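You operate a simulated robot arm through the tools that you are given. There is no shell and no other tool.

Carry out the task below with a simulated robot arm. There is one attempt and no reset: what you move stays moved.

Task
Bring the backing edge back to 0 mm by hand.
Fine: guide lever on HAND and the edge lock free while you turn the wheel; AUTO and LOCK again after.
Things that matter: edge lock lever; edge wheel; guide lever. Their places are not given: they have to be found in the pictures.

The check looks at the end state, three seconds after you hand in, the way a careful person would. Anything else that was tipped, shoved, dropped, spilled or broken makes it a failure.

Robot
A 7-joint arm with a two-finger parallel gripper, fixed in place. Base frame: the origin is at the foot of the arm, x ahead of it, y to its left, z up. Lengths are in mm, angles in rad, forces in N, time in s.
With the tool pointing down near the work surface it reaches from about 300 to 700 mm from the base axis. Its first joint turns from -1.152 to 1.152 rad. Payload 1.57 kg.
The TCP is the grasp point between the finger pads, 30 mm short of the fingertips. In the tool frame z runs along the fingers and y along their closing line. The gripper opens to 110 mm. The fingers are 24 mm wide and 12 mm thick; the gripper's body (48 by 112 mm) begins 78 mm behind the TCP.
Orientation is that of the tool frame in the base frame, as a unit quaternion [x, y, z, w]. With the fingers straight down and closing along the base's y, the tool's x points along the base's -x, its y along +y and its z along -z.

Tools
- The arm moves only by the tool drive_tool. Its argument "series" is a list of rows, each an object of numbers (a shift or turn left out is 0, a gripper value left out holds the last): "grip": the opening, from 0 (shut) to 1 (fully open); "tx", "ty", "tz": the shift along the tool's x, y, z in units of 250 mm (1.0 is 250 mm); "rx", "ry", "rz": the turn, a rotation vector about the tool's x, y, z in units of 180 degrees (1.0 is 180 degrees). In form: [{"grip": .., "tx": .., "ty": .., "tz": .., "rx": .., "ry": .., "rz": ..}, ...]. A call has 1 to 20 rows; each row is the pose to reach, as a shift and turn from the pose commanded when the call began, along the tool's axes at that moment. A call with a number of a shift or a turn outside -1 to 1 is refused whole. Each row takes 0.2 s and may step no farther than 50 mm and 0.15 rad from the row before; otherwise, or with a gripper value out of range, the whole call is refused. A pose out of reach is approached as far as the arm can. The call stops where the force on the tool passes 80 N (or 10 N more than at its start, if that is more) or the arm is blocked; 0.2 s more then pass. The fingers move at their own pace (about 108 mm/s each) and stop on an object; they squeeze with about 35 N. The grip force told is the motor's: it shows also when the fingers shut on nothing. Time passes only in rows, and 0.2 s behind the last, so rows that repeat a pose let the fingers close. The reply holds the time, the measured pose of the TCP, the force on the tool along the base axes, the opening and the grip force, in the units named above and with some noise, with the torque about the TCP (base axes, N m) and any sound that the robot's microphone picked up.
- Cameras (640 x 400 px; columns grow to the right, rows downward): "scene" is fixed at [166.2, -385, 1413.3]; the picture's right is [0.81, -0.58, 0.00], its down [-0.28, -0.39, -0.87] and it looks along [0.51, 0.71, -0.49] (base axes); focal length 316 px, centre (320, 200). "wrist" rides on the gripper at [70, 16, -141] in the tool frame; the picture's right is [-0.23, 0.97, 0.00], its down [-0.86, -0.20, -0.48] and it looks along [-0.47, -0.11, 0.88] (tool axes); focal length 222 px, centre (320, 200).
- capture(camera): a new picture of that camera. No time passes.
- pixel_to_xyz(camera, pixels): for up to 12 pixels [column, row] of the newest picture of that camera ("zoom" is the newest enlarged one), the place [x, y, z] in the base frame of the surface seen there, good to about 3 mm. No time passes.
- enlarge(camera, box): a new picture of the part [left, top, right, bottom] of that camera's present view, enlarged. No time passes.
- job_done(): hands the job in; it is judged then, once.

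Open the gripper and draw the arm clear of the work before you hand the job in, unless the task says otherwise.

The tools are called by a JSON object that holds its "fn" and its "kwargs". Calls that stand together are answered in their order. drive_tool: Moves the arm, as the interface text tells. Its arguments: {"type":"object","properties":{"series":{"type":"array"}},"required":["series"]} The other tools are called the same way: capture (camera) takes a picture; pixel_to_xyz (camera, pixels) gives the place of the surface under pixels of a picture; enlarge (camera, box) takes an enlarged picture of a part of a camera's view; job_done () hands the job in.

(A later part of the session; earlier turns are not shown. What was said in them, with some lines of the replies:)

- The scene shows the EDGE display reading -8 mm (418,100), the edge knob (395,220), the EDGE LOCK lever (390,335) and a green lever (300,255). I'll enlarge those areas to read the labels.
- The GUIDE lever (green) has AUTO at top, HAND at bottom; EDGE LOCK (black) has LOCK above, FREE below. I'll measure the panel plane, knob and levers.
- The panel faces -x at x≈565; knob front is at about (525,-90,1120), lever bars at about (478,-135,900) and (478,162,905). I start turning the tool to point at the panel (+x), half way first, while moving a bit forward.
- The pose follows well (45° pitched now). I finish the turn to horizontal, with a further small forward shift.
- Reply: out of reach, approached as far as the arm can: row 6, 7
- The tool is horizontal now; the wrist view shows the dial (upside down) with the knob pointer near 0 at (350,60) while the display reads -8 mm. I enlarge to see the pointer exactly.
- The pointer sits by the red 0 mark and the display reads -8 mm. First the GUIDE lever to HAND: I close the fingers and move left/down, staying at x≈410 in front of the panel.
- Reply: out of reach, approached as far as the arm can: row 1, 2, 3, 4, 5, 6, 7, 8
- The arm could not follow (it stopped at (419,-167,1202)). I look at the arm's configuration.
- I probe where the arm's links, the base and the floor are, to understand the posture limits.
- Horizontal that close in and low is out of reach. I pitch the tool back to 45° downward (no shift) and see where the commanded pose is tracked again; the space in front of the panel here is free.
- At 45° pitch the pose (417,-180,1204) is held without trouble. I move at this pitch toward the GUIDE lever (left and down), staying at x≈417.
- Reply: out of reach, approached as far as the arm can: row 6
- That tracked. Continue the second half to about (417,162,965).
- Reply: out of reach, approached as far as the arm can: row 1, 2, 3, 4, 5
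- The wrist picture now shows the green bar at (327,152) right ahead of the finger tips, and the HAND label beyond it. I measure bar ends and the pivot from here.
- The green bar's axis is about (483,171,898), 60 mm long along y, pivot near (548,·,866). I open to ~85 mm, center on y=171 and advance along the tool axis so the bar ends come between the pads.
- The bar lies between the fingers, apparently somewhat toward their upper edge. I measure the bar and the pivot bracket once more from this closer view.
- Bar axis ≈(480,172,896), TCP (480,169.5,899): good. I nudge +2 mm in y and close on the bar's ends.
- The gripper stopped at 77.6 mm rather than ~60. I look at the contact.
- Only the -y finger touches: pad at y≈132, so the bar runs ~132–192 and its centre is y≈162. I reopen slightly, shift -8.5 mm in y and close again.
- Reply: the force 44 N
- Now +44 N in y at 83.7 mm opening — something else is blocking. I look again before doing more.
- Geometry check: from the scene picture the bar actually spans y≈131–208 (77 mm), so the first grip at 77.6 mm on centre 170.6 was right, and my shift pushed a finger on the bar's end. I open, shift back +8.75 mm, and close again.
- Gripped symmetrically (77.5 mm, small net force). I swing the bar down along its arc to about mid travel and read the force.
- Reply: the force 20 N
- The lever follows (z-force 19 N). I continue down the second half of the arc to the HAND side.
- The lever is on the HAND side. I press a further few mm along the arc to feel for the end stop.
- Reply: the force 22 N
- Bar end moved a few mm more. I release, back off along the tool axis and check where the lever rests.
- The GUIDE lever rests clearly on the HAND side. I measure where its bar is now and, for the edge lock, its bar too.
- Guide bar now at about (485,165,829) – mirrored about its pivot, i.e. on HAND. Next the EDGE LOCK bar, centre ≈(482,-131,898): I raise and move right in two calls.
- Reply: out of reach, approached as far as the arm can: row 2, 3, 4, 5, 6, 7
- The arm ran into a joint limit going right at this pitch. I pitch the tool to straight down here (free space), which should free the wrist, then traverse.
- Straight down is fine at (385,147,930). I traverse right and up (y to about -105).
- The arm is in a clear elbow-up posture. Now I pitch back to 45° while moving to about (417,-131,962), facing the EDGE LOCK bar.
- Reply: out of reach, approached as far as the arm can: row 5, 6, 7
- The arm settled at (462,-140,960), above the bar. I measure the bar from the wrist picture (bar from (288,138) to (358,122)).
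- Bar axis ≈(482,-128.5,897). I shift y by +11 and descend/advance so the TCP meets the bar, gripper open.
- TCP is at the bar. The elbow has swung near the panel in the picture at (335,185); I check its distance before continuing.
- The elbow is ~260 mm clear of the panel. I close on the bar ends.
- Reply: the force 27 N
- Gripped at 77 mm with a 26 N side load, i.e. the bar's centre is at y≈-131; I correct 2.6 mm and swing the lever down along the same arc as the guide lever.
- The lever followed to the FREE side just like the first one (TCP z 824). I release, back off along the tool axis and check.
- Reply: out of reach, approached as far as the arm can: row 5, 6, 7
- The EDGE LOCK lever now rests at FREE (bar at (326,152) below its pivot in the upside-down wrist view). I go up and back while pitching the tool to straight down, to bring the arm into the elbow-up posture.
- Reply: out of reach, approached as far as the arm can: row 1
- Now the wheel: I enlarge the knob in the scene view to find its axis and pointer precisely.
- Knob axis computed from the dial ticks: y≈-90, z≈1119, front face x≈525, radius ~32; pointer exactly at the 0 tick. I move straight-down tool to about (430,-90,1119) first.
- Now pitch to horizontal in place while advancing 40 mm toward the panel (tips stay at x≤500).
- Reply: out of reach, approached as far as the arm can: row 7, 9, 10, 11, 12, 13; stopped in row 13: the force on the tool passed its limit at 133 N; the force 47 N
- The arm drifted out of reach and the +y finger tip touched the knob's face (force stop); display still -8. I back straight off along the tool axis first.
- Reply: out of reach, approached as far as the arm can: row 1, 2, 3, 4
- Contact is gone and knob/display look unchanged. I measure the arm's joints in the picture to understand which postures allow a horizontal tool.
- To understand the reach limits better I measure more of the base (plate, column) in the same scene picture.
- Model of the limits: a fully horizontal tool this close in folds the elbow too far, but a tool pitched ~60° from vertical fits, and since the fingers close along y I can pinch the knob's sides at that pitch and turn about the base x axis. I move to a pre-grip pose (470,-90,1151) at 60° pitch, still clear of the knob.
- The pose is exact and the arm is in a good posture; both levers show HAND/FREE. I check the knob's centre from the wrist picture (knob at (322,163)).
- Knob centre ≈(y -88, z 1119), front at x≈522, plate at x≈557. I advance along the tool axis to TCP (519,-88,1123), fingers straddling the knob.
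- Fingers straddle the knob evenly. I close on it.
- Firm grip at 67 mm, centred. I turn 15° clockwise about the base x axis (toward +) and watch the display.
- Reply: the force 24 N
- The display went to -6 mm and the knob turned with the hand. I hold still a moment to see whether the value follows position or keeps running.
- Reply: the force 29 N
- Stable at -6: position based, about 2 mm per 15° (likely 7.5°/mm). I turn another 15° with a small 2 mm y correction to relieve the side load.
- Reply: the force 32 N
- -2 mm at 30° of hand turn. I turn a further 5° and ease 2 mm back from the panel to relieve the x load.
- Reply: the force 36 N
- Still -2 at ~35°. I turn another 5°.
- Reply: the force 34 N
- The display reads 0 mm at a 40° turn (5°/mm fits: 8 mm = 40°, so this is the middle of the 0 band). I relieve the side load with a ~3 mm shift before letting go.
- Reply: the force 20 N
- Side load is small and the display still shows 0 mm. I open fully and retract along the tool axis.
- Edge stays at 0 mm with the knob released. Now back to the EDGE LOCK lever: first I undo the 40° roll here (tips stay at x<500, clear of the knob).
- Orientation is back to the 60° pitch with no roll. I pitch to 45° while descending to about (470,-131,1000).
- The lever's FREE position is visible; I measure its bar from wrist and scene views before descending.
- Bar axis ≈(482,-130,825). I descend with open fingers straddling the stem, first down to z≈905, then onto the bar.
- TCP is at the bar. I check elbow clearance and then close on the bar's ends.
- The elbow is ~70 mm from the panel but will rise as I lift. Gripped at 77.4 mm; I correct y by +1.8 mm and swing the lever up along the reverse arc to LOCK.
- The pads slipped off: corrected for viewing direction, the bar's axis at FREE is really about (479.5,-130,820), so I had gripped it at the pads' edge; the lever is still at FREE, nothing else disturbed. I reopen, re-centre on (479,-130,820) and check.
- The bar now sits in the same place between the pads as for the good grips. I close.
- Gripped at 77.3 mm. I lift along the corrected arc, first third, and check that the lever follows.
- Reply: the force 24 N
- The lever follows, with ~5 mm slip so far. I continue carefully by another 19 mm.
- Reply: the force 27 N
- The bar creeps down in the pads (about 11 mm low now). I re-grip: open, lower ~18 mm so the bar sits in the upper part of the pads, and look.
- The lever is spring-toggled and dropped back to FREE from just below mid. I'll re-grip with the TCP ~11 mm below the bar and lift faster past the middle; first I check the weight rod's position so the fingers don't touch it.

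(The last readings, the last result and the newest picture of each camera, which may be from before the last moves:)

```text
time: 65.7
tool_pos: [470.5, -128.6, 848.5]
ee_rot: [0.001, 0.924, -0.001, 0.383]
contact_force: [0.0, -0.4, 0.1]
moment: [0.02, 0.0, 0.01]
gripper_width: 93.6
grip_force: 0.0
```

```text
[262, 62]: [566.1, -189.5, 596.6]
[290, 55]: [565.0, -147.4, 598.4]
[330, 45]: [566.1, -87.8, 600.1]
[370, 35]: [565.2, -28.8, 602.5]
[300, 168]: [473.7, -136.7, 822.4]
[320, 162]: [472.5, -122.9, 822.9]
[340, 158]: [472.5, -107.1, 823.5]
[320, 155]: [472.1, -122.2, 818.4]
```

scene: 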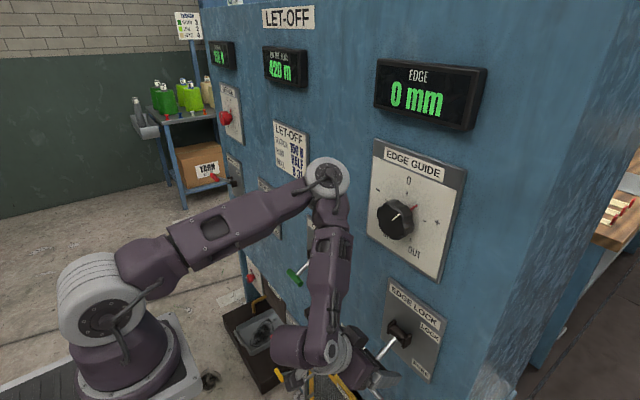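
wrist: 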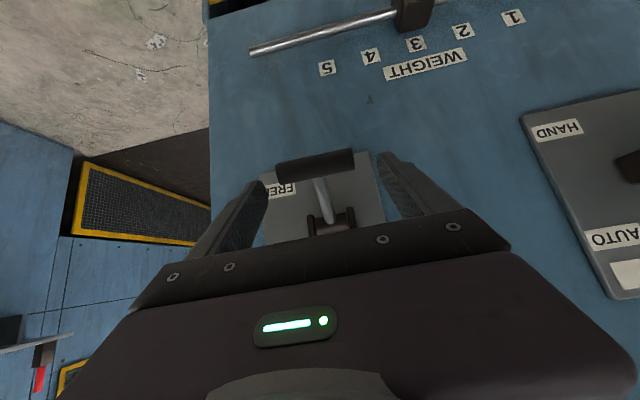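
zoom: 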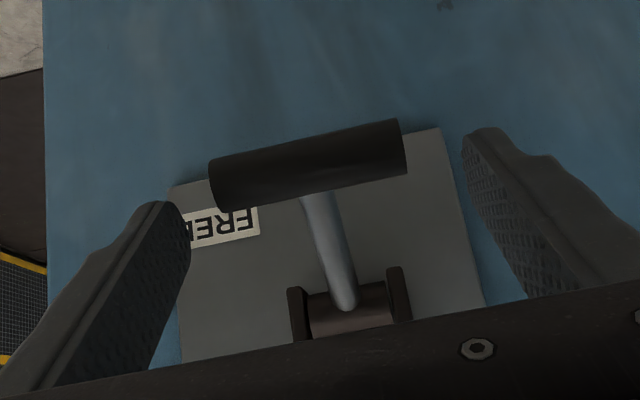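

The rod is far below (z≈600). I go to TCP (483,-130,808), about 10 mm under the bar axis (480,818), and close.

{"fn": "drive_tool", "kwargs": {"series": [{"grip": 1}, {"grip": 1, "tx": 0.04, "tz": 0.075, "ty": -0.006}, {"tx": 0.0792, "tz": 0.15, "ty": -0.006}, {"tx": 0.0792, "tz": 0.15, "ty": -0.006}, {"grip": 0.4, "tx": 0.0792, "tz": 0.15, "ty": -0.006}, {"grip": 0.4, "tx": 0.0792, "tz": 0.15, "ty": -0.006}, {"grip": 0.4, "tx": 0.0792, "tz": 0.15, "ty": -0.006}]}}

{"fn": "enlarge", "kwargs": {"camera": "wrist", "box": [220, 100, 420, 260]}}

```text
time: 67.3
tool_pos: [483.2, -131.0, 809.7]
ee_rot: [0.0, 0.924, 0.001, 0.382]
contact_force: [3.9, 10.8, -5.0]
moment: [0.2, 0.43, 0.28]
gripper_width: 77.4
grip_force: 44.7
```

```text
2.50 times, centred on (320, 180) of wrist
```

zoom: 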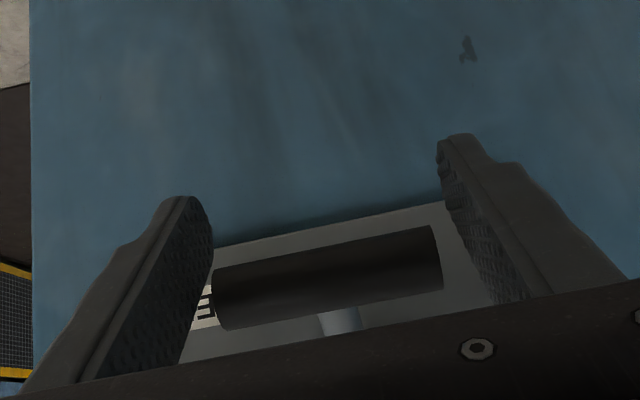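

Bar is well inside the pads now. I lift briskly through the whole arc to LOCK.

{"fn": "drive_tool", "kwargs": {"series": [{"tx": -0.0311, "tz": -0.0707}, {"tx": -0.0783, "tz": -0.1309}, {"tx": -0.1386, "tz": -0.1782}, {"tx": -0.2093, "tz": -0.2093}, {"tx": -0.2347, "tz": -0.2178}]}}

{"fn": "enlarge", "kwargs": {"camera": "wrist", "box": [220, 100, 420, 260]}}

{"fn": "capture", "kwargs": {"camera": "scene"}}

```text
time: 68.5
tool_pos: [486.8, -130.3, 889.3]
ee_rot: [0.001, 0.924, 0.001, 0.382]
contact_force: [-6.4, 16.6, -13.0]
moment: [-0.14, 1.06, -0.31]
gripper_width: 77.4
grip_force: 44.9
```

```text
2.50 times, centred on (320, 180) of wrist
```

zoom: 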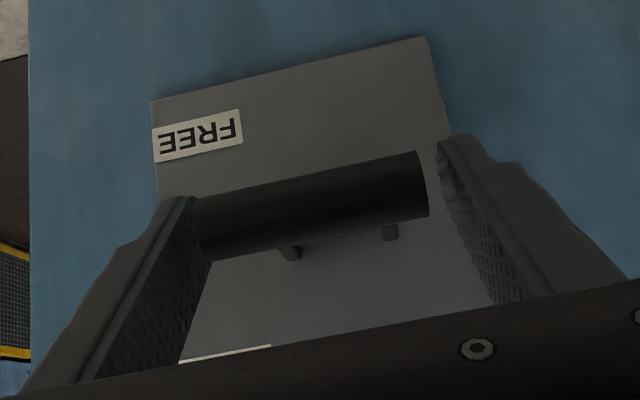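

```text
taken
```

scene: 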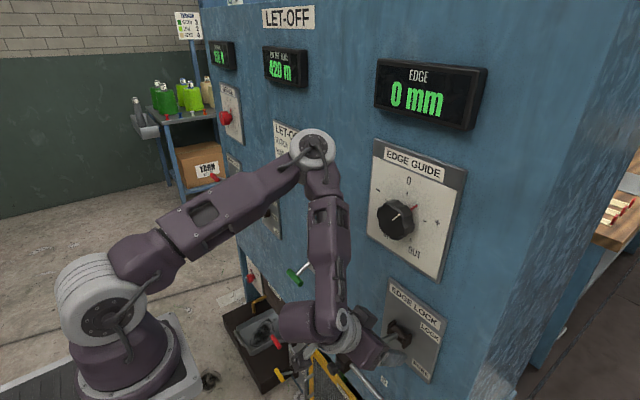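

The bar is now past the middle (in line with the bracket). I lift ~15 mm more along the arc to bring it up against LOCK.

{"fn": "drive_tool", "kwargs": {"series": [{"tx": -0.028, "tz": -0.0142}, {"tx": -0.0566, "tz": -0.0283}]}}

{"fn": "enlarge", "kwargs": {"camera": "wrist", "box": [220, 100, 420, 260]}}

```text
time: 69.1
tool_pos: [491.3, -132.2, 905.4]
ee_rot: [0.003, 0.924, -0.004, 0.383]
contact_force: [-1.6, 4.1, 5.3]
moment: [-0.14, 0.0, -0.08]
gripper_width: 42.1
grip_force: 0.0
```

```text
2.50 times, centred on (320, 180) of wrist
```

zoom: 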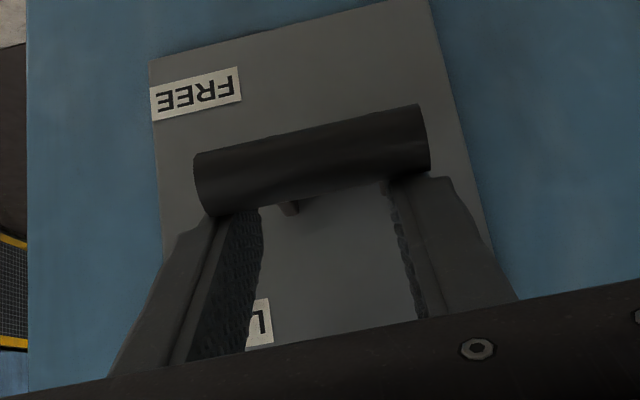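

The pads slid off the top again; the bar is now just below the fingers. I measure where the bar is before moving.

{"fn": "capture", "kwargs": {"camera": "wrist"}}

{"fn": "pixel_to_xyz", "kwargs": {"camera": "wrist", "pixels": [[280, 170], [315, 165], [350, 155], [315, 172], [315, 155], [308, 184]]}}

{"fn": "enlarge", "kwargs": {"camera": "scene", "box": [330, 280, 450, 390]}}

```text
taken
```

wrist: 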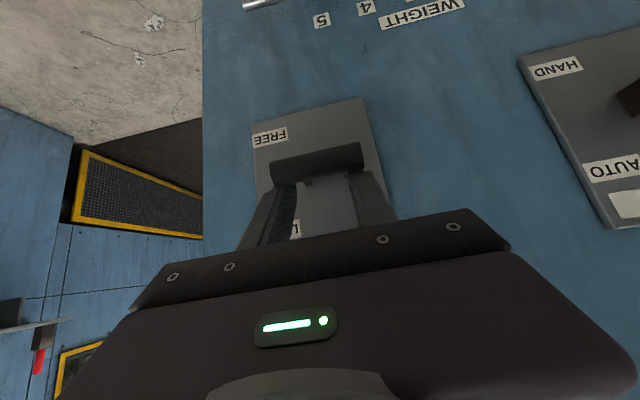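

```text
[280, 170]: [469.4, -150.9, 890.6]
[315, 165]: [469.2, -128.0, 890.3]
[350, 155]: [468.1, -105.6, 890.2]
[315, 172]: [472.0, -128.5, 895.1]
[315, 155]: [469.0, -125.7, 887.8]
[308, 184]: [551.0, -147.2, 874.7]
```

```text
3.64 times, centred on (390, 335) of scene
```

zoom: 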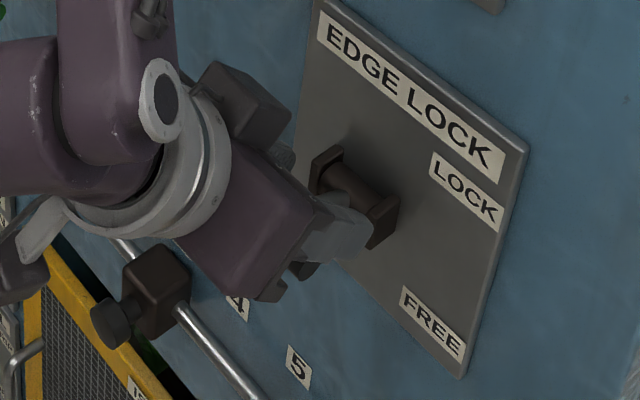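

The bar is at θ≈22° (axis ≈(478,886)), past centre and just touching under the fingers; LOCK is at z≈894. I lift the hand straight up so the lever can go to LOCK.

{"fn": "drive_tool", "kwargs": {"series": [{"tx": -0.05, "tz": -0.05}, {"tx": -0.1, "tz": -0.1}, {"tx": -0.17, "tz": -0.17}, {"tx": -0.24, "tz": -0.24}, {"tx": -0.24, "tz": -0.24}]}}

{"fn": "capture", "kwargs": {"camera": "wrist"}}

{"fn": "capture", "kwargs": {"camera": "scene"}}

{"fn": "enlarge", "kwargs": {"camera": "scene", "box": [330, 280, 450, 390]}}

```text
time: 70.3
tool_pos: [490.6, -131.3, 989.3]
ee_rot: [0.001, 0.924, 0.0, 0.382]
contact_force: [0.0, 0.4, 0.6]
moment: [0.01, 0.0, 0.06]
gripper_width: 43.8
grip_force: 0.2
```

```text
taken
```

wrist: 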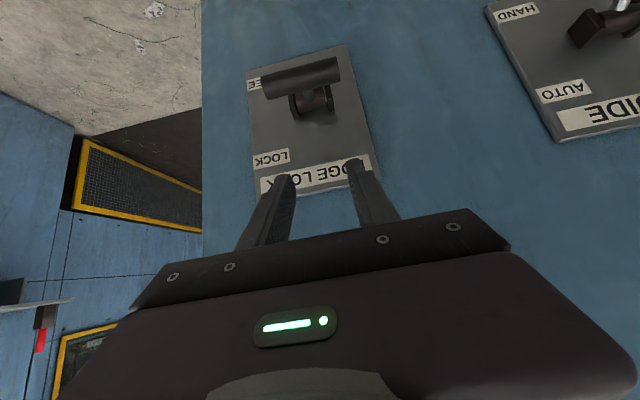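

```text
taken
```

scene: 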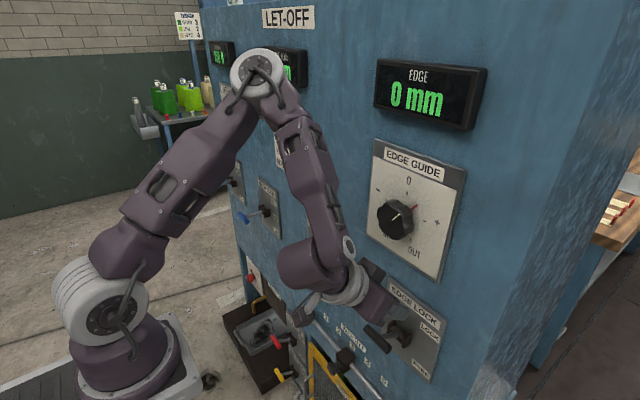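

```text
3.64 times, centred on (390, 335) of scene
```

zoom: 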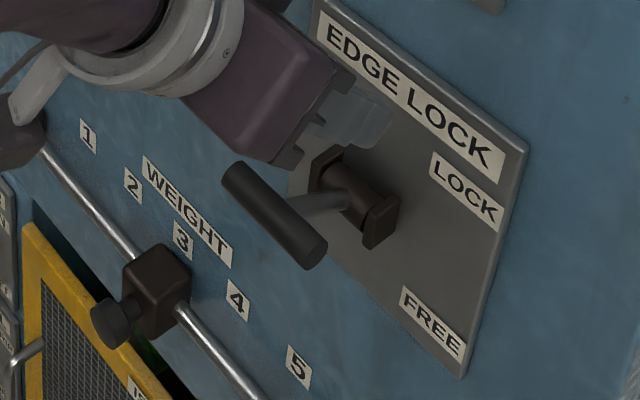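

The lever looks like its initial LOCK position. I verify with coordinates.

{"fn": "pixel_to_xyz", "kwargs": {"camera": "scene", "pixels": [[366, 331], [371, 336], [378, 341], [384, 346], [392, 337]]}}

{"fn": "enlarge", "kwargs": {"camera": "scene", "box": [350, 280, 450, 360]}}

```text
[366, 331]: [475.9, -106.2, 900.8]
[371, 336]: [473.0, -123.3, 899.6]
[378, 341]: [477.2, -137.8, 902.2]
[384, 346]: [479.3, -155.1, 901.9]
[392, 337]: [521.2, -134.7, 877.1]
```

```text
5.00 times, centred on (400, 320) of scene
```

zoom: 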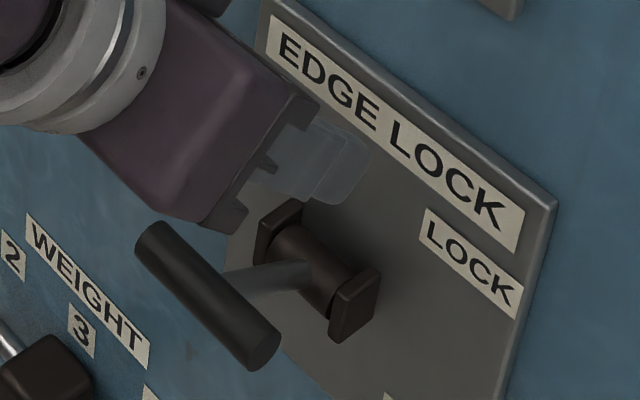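

LOCK is confirmed (bar back at z≈901, as initially) and the display shows 0 mm. Now to the GUIDE lever: back off and pitch to straight down.

{"fn": "drive_tool", "kwargs": {"series": [{"tx": 0.015, "tz": -0.05, "ry": 0.02}, {"tx": 0.03, "tz": -0.1, "ry": 0.06}, {"tx": 0.05, "tz": -0.15, "ry": 0.1}, {"tx": 0.07, "tz": -0.2, "ry": 0.14}, {"tx": 0.09, "tz": -0.245, "ry": 0.18}, {"grip": 1, "tx": 0.11, "tz": -0.286, "ry": 0.22}, {"tx": 0.11, "tz": -0.286, "ry": 0.25}, {"tx": 0.11, "tz": -0.286, "ry": 0.25}]}}

```text
time: 72.1
tool_pos: [420.5, -130.7, 1019.2]
ee_rot: [0.001, 1.0, 0.0, -0.002]
contact_force: [-0.5, 0.0, 0.2]
moment: [0.04, -0.03, -0.03]
gripper_width: 109.9
grip_force: 0.1
```

Straight down at (420,-131,1019). I traverse left to y≈170 in two calls.

{"fn": "drive_tool", "kwargs": {"series": [{"ty": 0.15}, {"ty": 0.3}, {"ty": 0.45}, {"ty": 0.6}, {"ty": 0.75}, {"ty": 0.9}, {"ty": 0.9}]}}

{"fn": "drive_tool", "kwargs": {"series": [{"ty": 0.1}, {"ty": 0.2}, {"ty": 0.304}, {"ty": 0.304, "tz": 0.08}, {"ty": 0.304, "tz": 0.16}, {"ty": 0.304, "tz": 0.16}]}}

{"fn": "capture", "kwargs": {"camera": "scene"}}

```text
time: 73.7
tool_pos: [420.1, 95.0, 1018.9]
ee_rot: [0.001, 1.0, 0.0, 0.0]
contact_force: [-1.0, -0.3, -0.3]
moment: [0.0, 0.01, -0.01]
gripper_width: 110.2
grip_force: 0.0
```

```text
time: 75.1
tool_pos: [421.1, 168.7, 978.6]
ee_rot: [0.001, 1.0, 0.0, 0.0]
contact_force: [0.3, 0.2, 0.4]
moment: [-0.01, 0.02, 0.01]
gripper_width: 110.3
grip_force: 0.1
```

```text
taken
```

scene: 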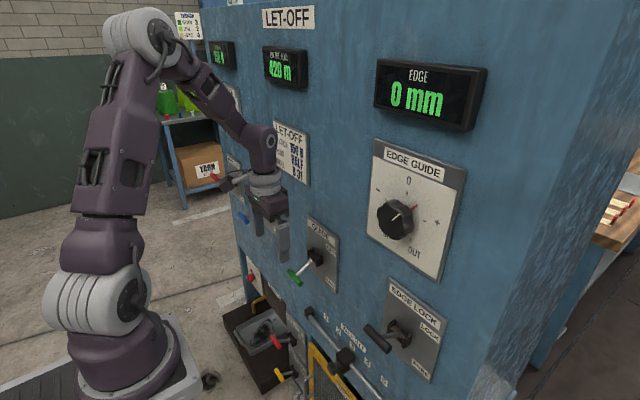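

Vertical tool suits the lift better: slip then runs along the length of the pads. I look at the guide bar from here to measure its axis.

{"fn": "capture", "kwargs": {"camera": "wrist"}}

{"fn": "pixel_to_xyz", "kwargs": {"camera": "scene", "pixels": [[290, 272], [293, 275], [296, 278], [299, 282], [305, 265]]}}

{"fn": "enlarge", "kwargs": {"camera": "scene", "box": [250, 210, 350, 290]}}

```text
taken
```

wrist: 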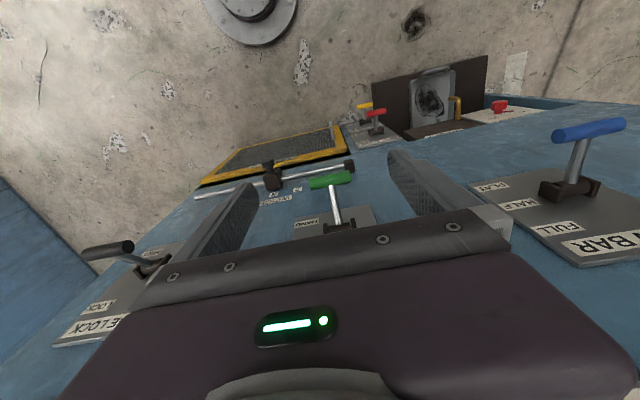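

```text
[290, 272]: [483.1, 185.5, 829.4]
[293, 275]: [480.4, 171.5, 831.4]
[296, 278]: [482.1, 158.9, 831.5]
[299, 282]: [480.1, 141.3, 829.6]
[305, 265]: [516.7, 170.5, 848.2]
```

```text
5.00 times, centred on (300, 250) of scene
```

zoom: 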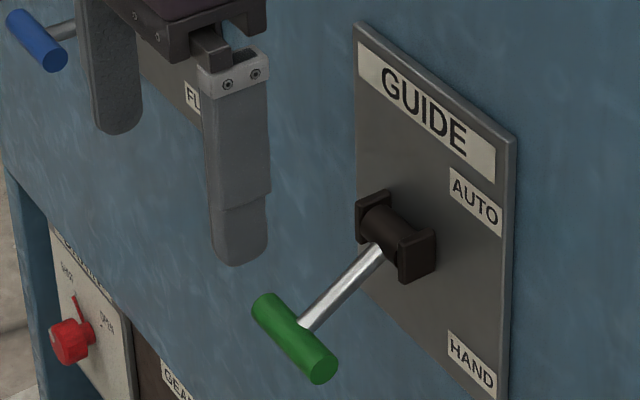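

Guide bar axis at HAND ≈(484,171,822). I move above it (x=484) and descend with fingers open, to TCP z≈808 (14 mm below the bar axis).

{"fn": "drive_tool", "kwargs": {"series": [{"tx": -0.126, "ty": 0.008}, {"tx": -0.252, "ty": 0.008}, {"tx": -0.252, "ty": 0.008, "tz": 0.14}, {"tx": -0.252, "ty": 0.008, "tz": 0.28}, {"tx": -0.252, "ty": 0.008, "tz": 0.42}, {"tx": -0.252, "ty": 0.008, "tz": 0.52}, {"tx": -0.252, "ty": 0.008, "tz": 0.6}, {"tx": -0.252, "ty": 0.008, "tz": 0.682}, {"tx": -0.252, "ty": 0.008, "tz": 0.682}]}}

{"fn": "capture", "kwargs": {"camera": "wrist"}}

{"fn": "capture", "kwargs": {"camera": "scene"}}

{"fn": "enlarge", "kwargs": {"camera": "scene", "box": [250, 210, 350, 310]}}

```text
time: 77.1
tool_pos: [484.4, 172.7, 809.3]
ee_rot: [0.0, 1.0, 0.001, 0.0]
contact_force: [-0.8, 0.1, -0.5]
moment: [0.01, -0.03, 0.0]
gripper_width: 109.9
grip_force: 0.0
```

```text
taken
```

wrist: 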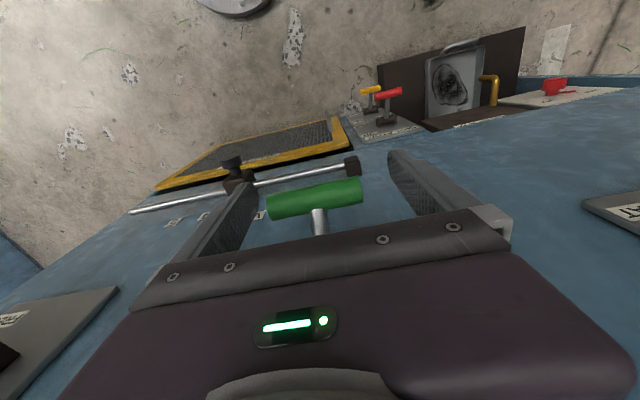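

```text
taken
```

scene: 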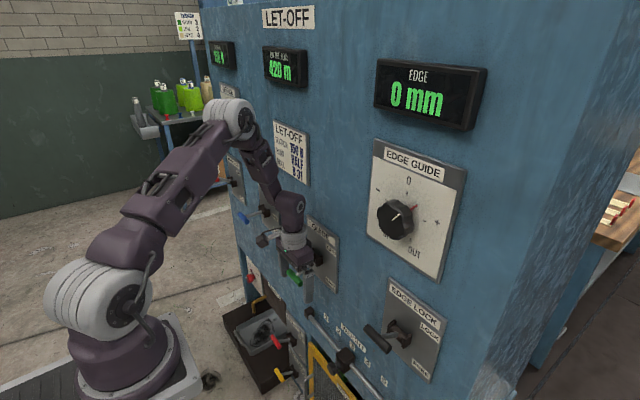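

```text
4.00 times, centred on (300, 260) of scene
```

zoom: 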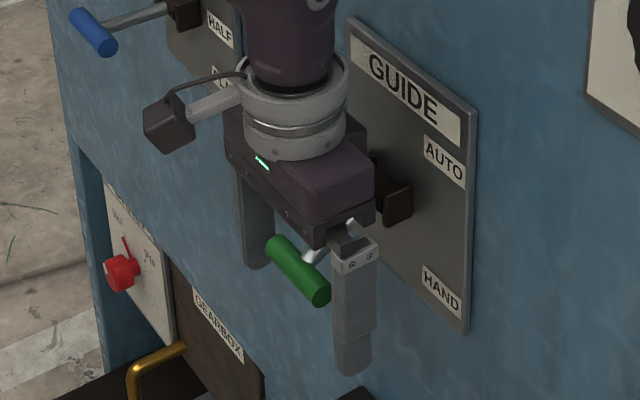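

The bar lies between the fingers (centre px (315,199) vs expected TCP line), within ~3 mm. I correct x/y slightly and close.

{"fn": "drive_tool", "kwargs": {"series": [{"tx": 0.012, "ty": -0.009}, {"grip": 0.4, "tx": 0.012, "ty": -0.009}, {"grip": 0.4, "tx": 0.012, "ty": -0.009}, {"grip": 0.4, "tx": 0.012, "ty": -0.009}, {"grip": 0.4, "tx": 0.012, "ty": -0.009}]}}

{"fn": "capture", "kwargs": {"camera": "wrist"}}

```text
time: 78.3
tool_pos: [480.7, 169.7, 808.8]
ee_rot: [0.001, 1.0, 0.0, 0.0]
contact_force: [-0.7, -1.0, -2.4]
moment: [0.1, 0.09, 0.0]
gripper_width: 77.2
grip_force: 44.9
```

```text
taken
```

wrist: 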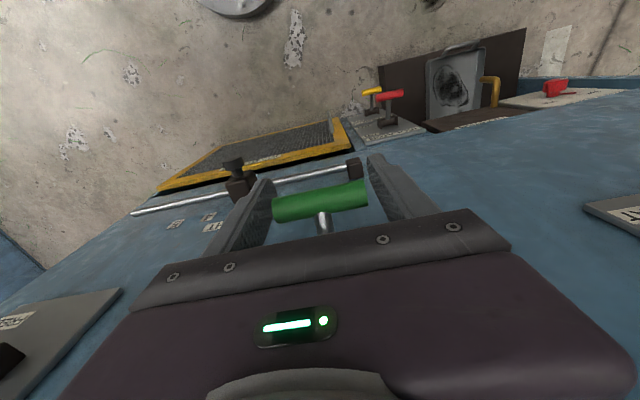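

Gripped symmetrically at 77.2 mm with almost no side load. I lift briskly along the arc to AUTO.

{"fn": "drive_tool", "kwargs": {"series": [{"tx": 0.028, "tz": -0.072}, {"tx": 0.037, "tz": -0.148}, {"tx": 0.028, "tz": -0.224}, {"tx": 0.0, "tz": -0.296}, {"tx": -0.008, "tz": -0.34}]}}

{"fn": "capture", "kwargs": {"camera": "wrist"}}

{"fn": "enlarge", "kwargs": {"camera": "scene", "box": [250, 200, 350, 300]}}

```text
time: 79.5
tool_pos: [484.2, 169.5, 894.1]
ee_rot: [0.001, 1.0, 0.0, 0.002]
contact_force: [4.6, -0.4, -11.8]
moment: [0.18, 0.66, 0.04]
gripper_width: 77.5
grip_force: 41.8
```

```text
taken
```

wrist: 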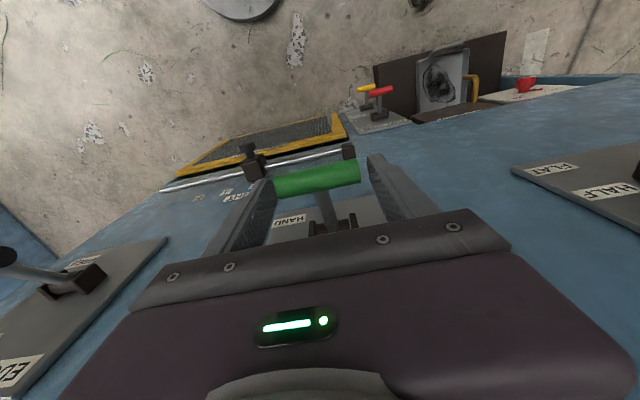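

```text
4.00 times, centred on (300, 250) of scene
```

zoom: 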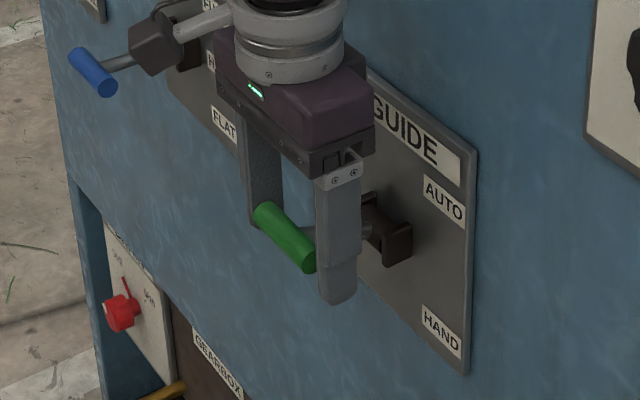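

The bar is past the middle (z≈880). I lift another ~15 mm, with the hand 4 mm further out to keep the bar in the pads.

{"fn": "drive_tool", "kwargs": {"series": [{"tx": 0.016, "tz": -0.03}, {"tx": 0.016, "tz": -0.06}]}}

{"fn": "capture", "kwargs": {"camera": "wrist"}}

{"fn": "enlarge", "kwargs": {"camera": "scene", "box": [250, 200, 350, 300]}}

```text
time: 80.1
tool_pos: [480.5, 168.8, 909.5]
ee_rot: [0.001, 1.0, -0.001, 0.002]
contact_force: [24.3, -1.7, -18.6]
moment: [0.01, -0.03, -0.03]
gripper_width: 77.7
grip_force: 44.7
```

```text
taken
```

wrist: 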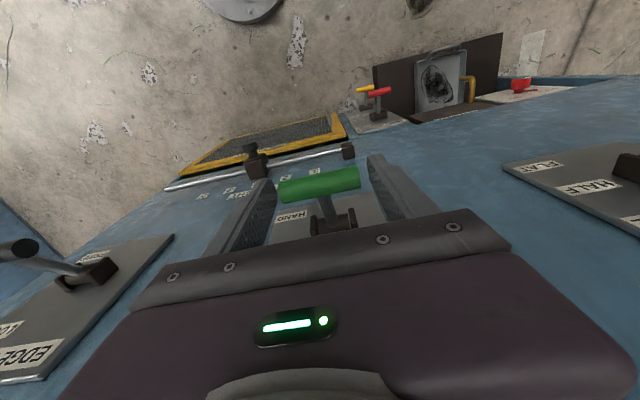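

```text
4.00 times, centred on (300, 250) of scene
```

zoom: 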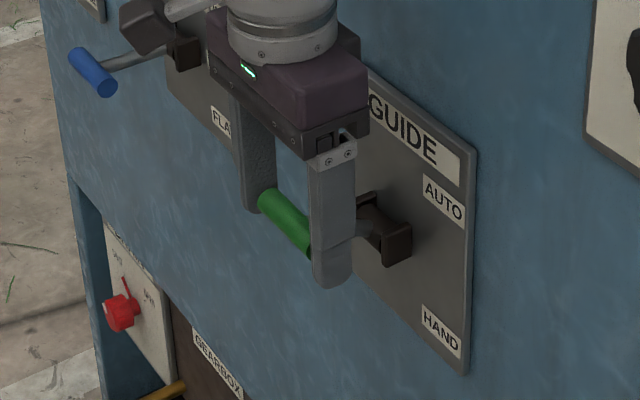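

The bar is nearly at its original AUTO place. I lift 8 mm more with +3 mm in x, then let go.

{"fn": "drive_tool", "kwargs": {"series": [{"tx": -0.012, "tz": -0.018}, {"tx": -0.012, "tz": -0.036}]}}

{"fn": "enlarge", "kwargs": {"camera": "scene", "box": [250, 200, 350, 300]}}

```text
time: 80.7
tool_pos: [479.3, 170.0, 916.6]
ee_rot: [0.001, 1.0, -0.001, -0.004]
contact_force: [-4.3, -1.1, -30.1]
moment: [-0.03, 0.22, 0.01]
gripper_width: 77.7
grip_force: 45.0
```

```text
4.00 times, centred on (300, 250) of scene
```

zoom: 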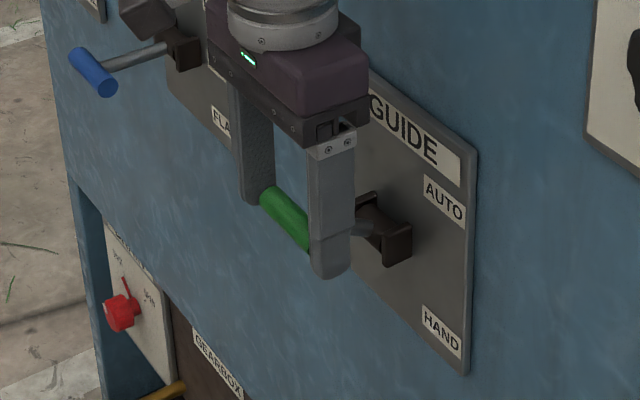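

Force rose to 30 N with the bar at its original place – it is at the AUTO stop. I release, rise straight up and check.

{"fn": "drive_tool", "kwargs": {"series": [{"grip": 1}, {"grip": 1}, {"grip": 1}, {"tz": -0.12}, {"tz": -0.26}, {"tz": -0.4}, {"tx": 0.12, "tz": -0.45}, {"tx": 0.24, "tz": -0.45}, {"tx": 0.24, "tz": -0.45}]}}

{"fn": "capture", "kwargs": {"camera": "scene"}}

{"fn": "enlarge", "kwargs": {"camera": "scene", "box": [250, 200, 350, 300]}}

{"fn": "capture", "kwargs": {"camera": "wrist"}}

```text
time: 82.7
tool_pos: [422.4, 173.1, 1031.1]
ee_rot: [0.001, 1.0, 0.0, 0.0]
contact_force: [-0.1, -0.8, 0.4]
moment: [-0.02, 0.04, 0.03]
gripper_width: 110.3
grip_force: 0.1
```

```text
taken
```

scene: 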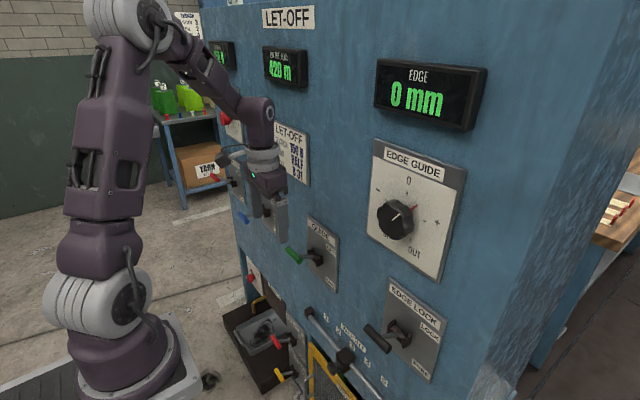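

```text
4.00 times, centred on (300, 250) of scene
```

zoom: 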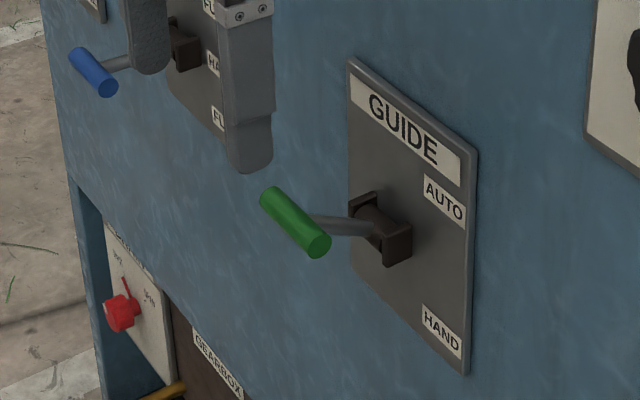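

```text
taken
```

wrist: 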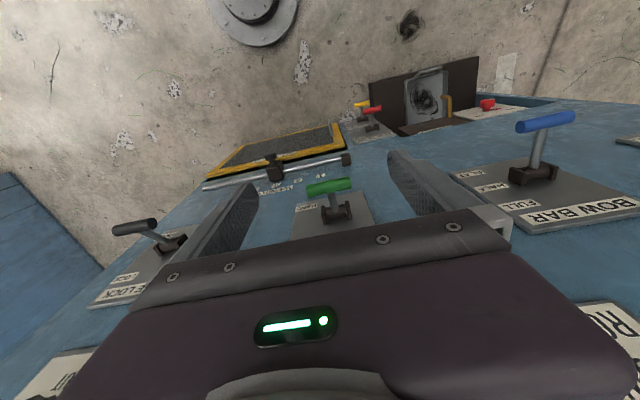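

GUIDE is back on AUTO exactly as initially (bar (263,190)–(330,250) in the enlarged view), display 0 mm. I draw the arm further clear and then do a final check of all controls.

{"fn": "drive_tool", "kwargs": {"series": [{"tx": 0.08, "tz": -0.12}, {"tx": 0.16, "tz": -0.25}, {"tx": 0.24, "ty": -0.1, "tz": -0.38}, {"tx": 0.28, "ty": -0.22, "tz": -0.5}, {"tx": 0.28, "ty": -0.34, "tz": -0.6}, {"tx": 0.28, "ty": -0.34, "tz": -0.6}]}}

{"fn": "capture", "kwargs": {"camera": "scene"}}

{"fn": "enlarge", "kwargs": {"camera": "scene", "box": [350, 280, 450, 360]}}

{"fn": "enlarge", "kwargs": {"camera": "scene", "box": [350, 40, 510, 260]}}

{"fn": "enlarge", "kwargs": {"camera": "scene", "box": [220, 150, 400, 300]}}

{"fn": "enlarge", "kwargs": {"camera": "scene", "box": [220, 250, 400, 400]}}

```text
time: 84.1
tool_pos: [351.0, 83.2, 1180.2]
ee_rot: [0.001, 1.0, -0.001, 0.001]
contact_force: [-0.2, 0.3, 0.8]
moment: [0.02, 0.01, -0.04]
gripper_width: 110.1
grip_force: 0.1
```

```text
taken
```

scene: 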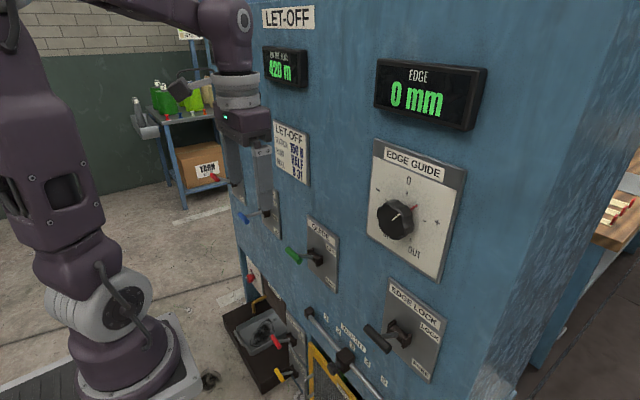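

```text
5.00 times, centred on (400, 320) of scene
```

zoom: 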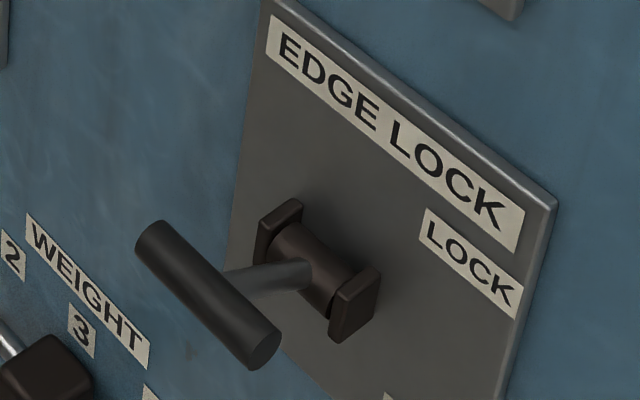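

```text
1.82 times, centred on (430, 150) of scene
```

zoom: 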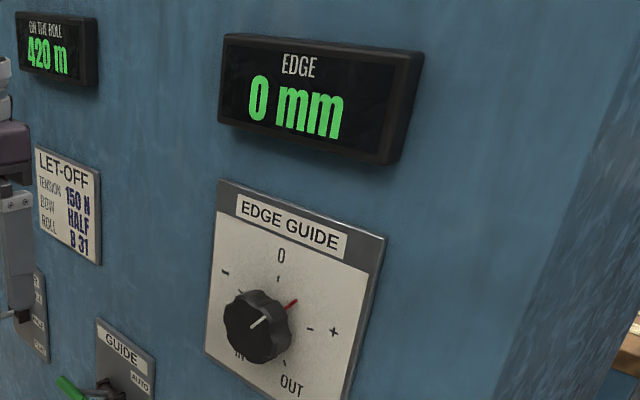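

```text
2.67 times, centred on (310, 225) of scene
```

zoom: 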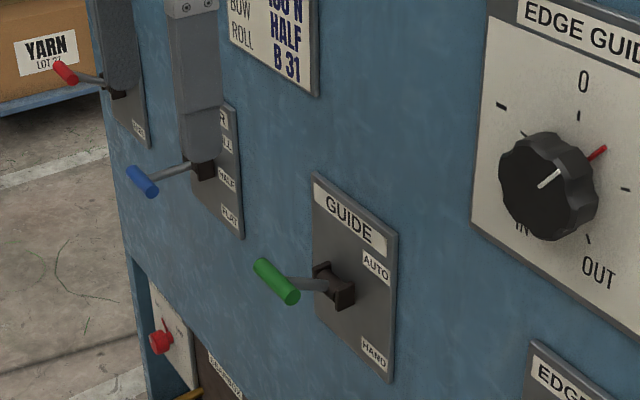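

```text
2.67 times, centred on (310, 325) of scene
```

zoom: 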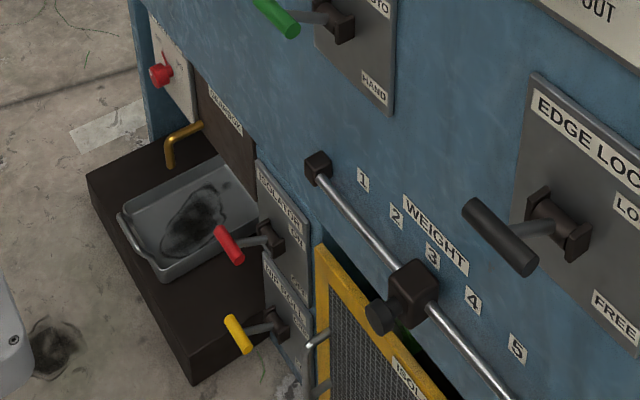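

Display reads 0 mm, GUIDE is on AUTO, EDGE LOCK is on LOCK, all other controls match their initial state, and the gripper is open and clear of the work. I hand in.

{"fn": "job_done", "kwargs": {}}

```text
The job is handed in.
```

The backing edge is back at 0 mm on the display. The guide lever is on AUTO again and the edge lock is on LOCK. I have handed the job in; I don't have the verdict.

- **Wheel:** I set the guide to HAND and freed the edge lock, then turned the wheel about 40° clockwise. The display went from -8 mm to 0 mm and stayed there after I let go and locked the edge. It shows whole millimetres only, so the true position could be a fraction of a millimetre off.
- **Contact with the wheel:** On my first approach a fingertip pressed on the wheel's face hard enough to trip the force stop (133 N). The wheel pointer and the display did not change, and I saw no damage.
- **Lever slips:** The gripper slipped off the edge lock lever twice, and I let go once to re-grip and it fell back to FREE. The lever is now at its original position.

In the last pictures the other levers, the weight slider and the displays I could see look as they did at the start. The gripper is open and clear of the panel.
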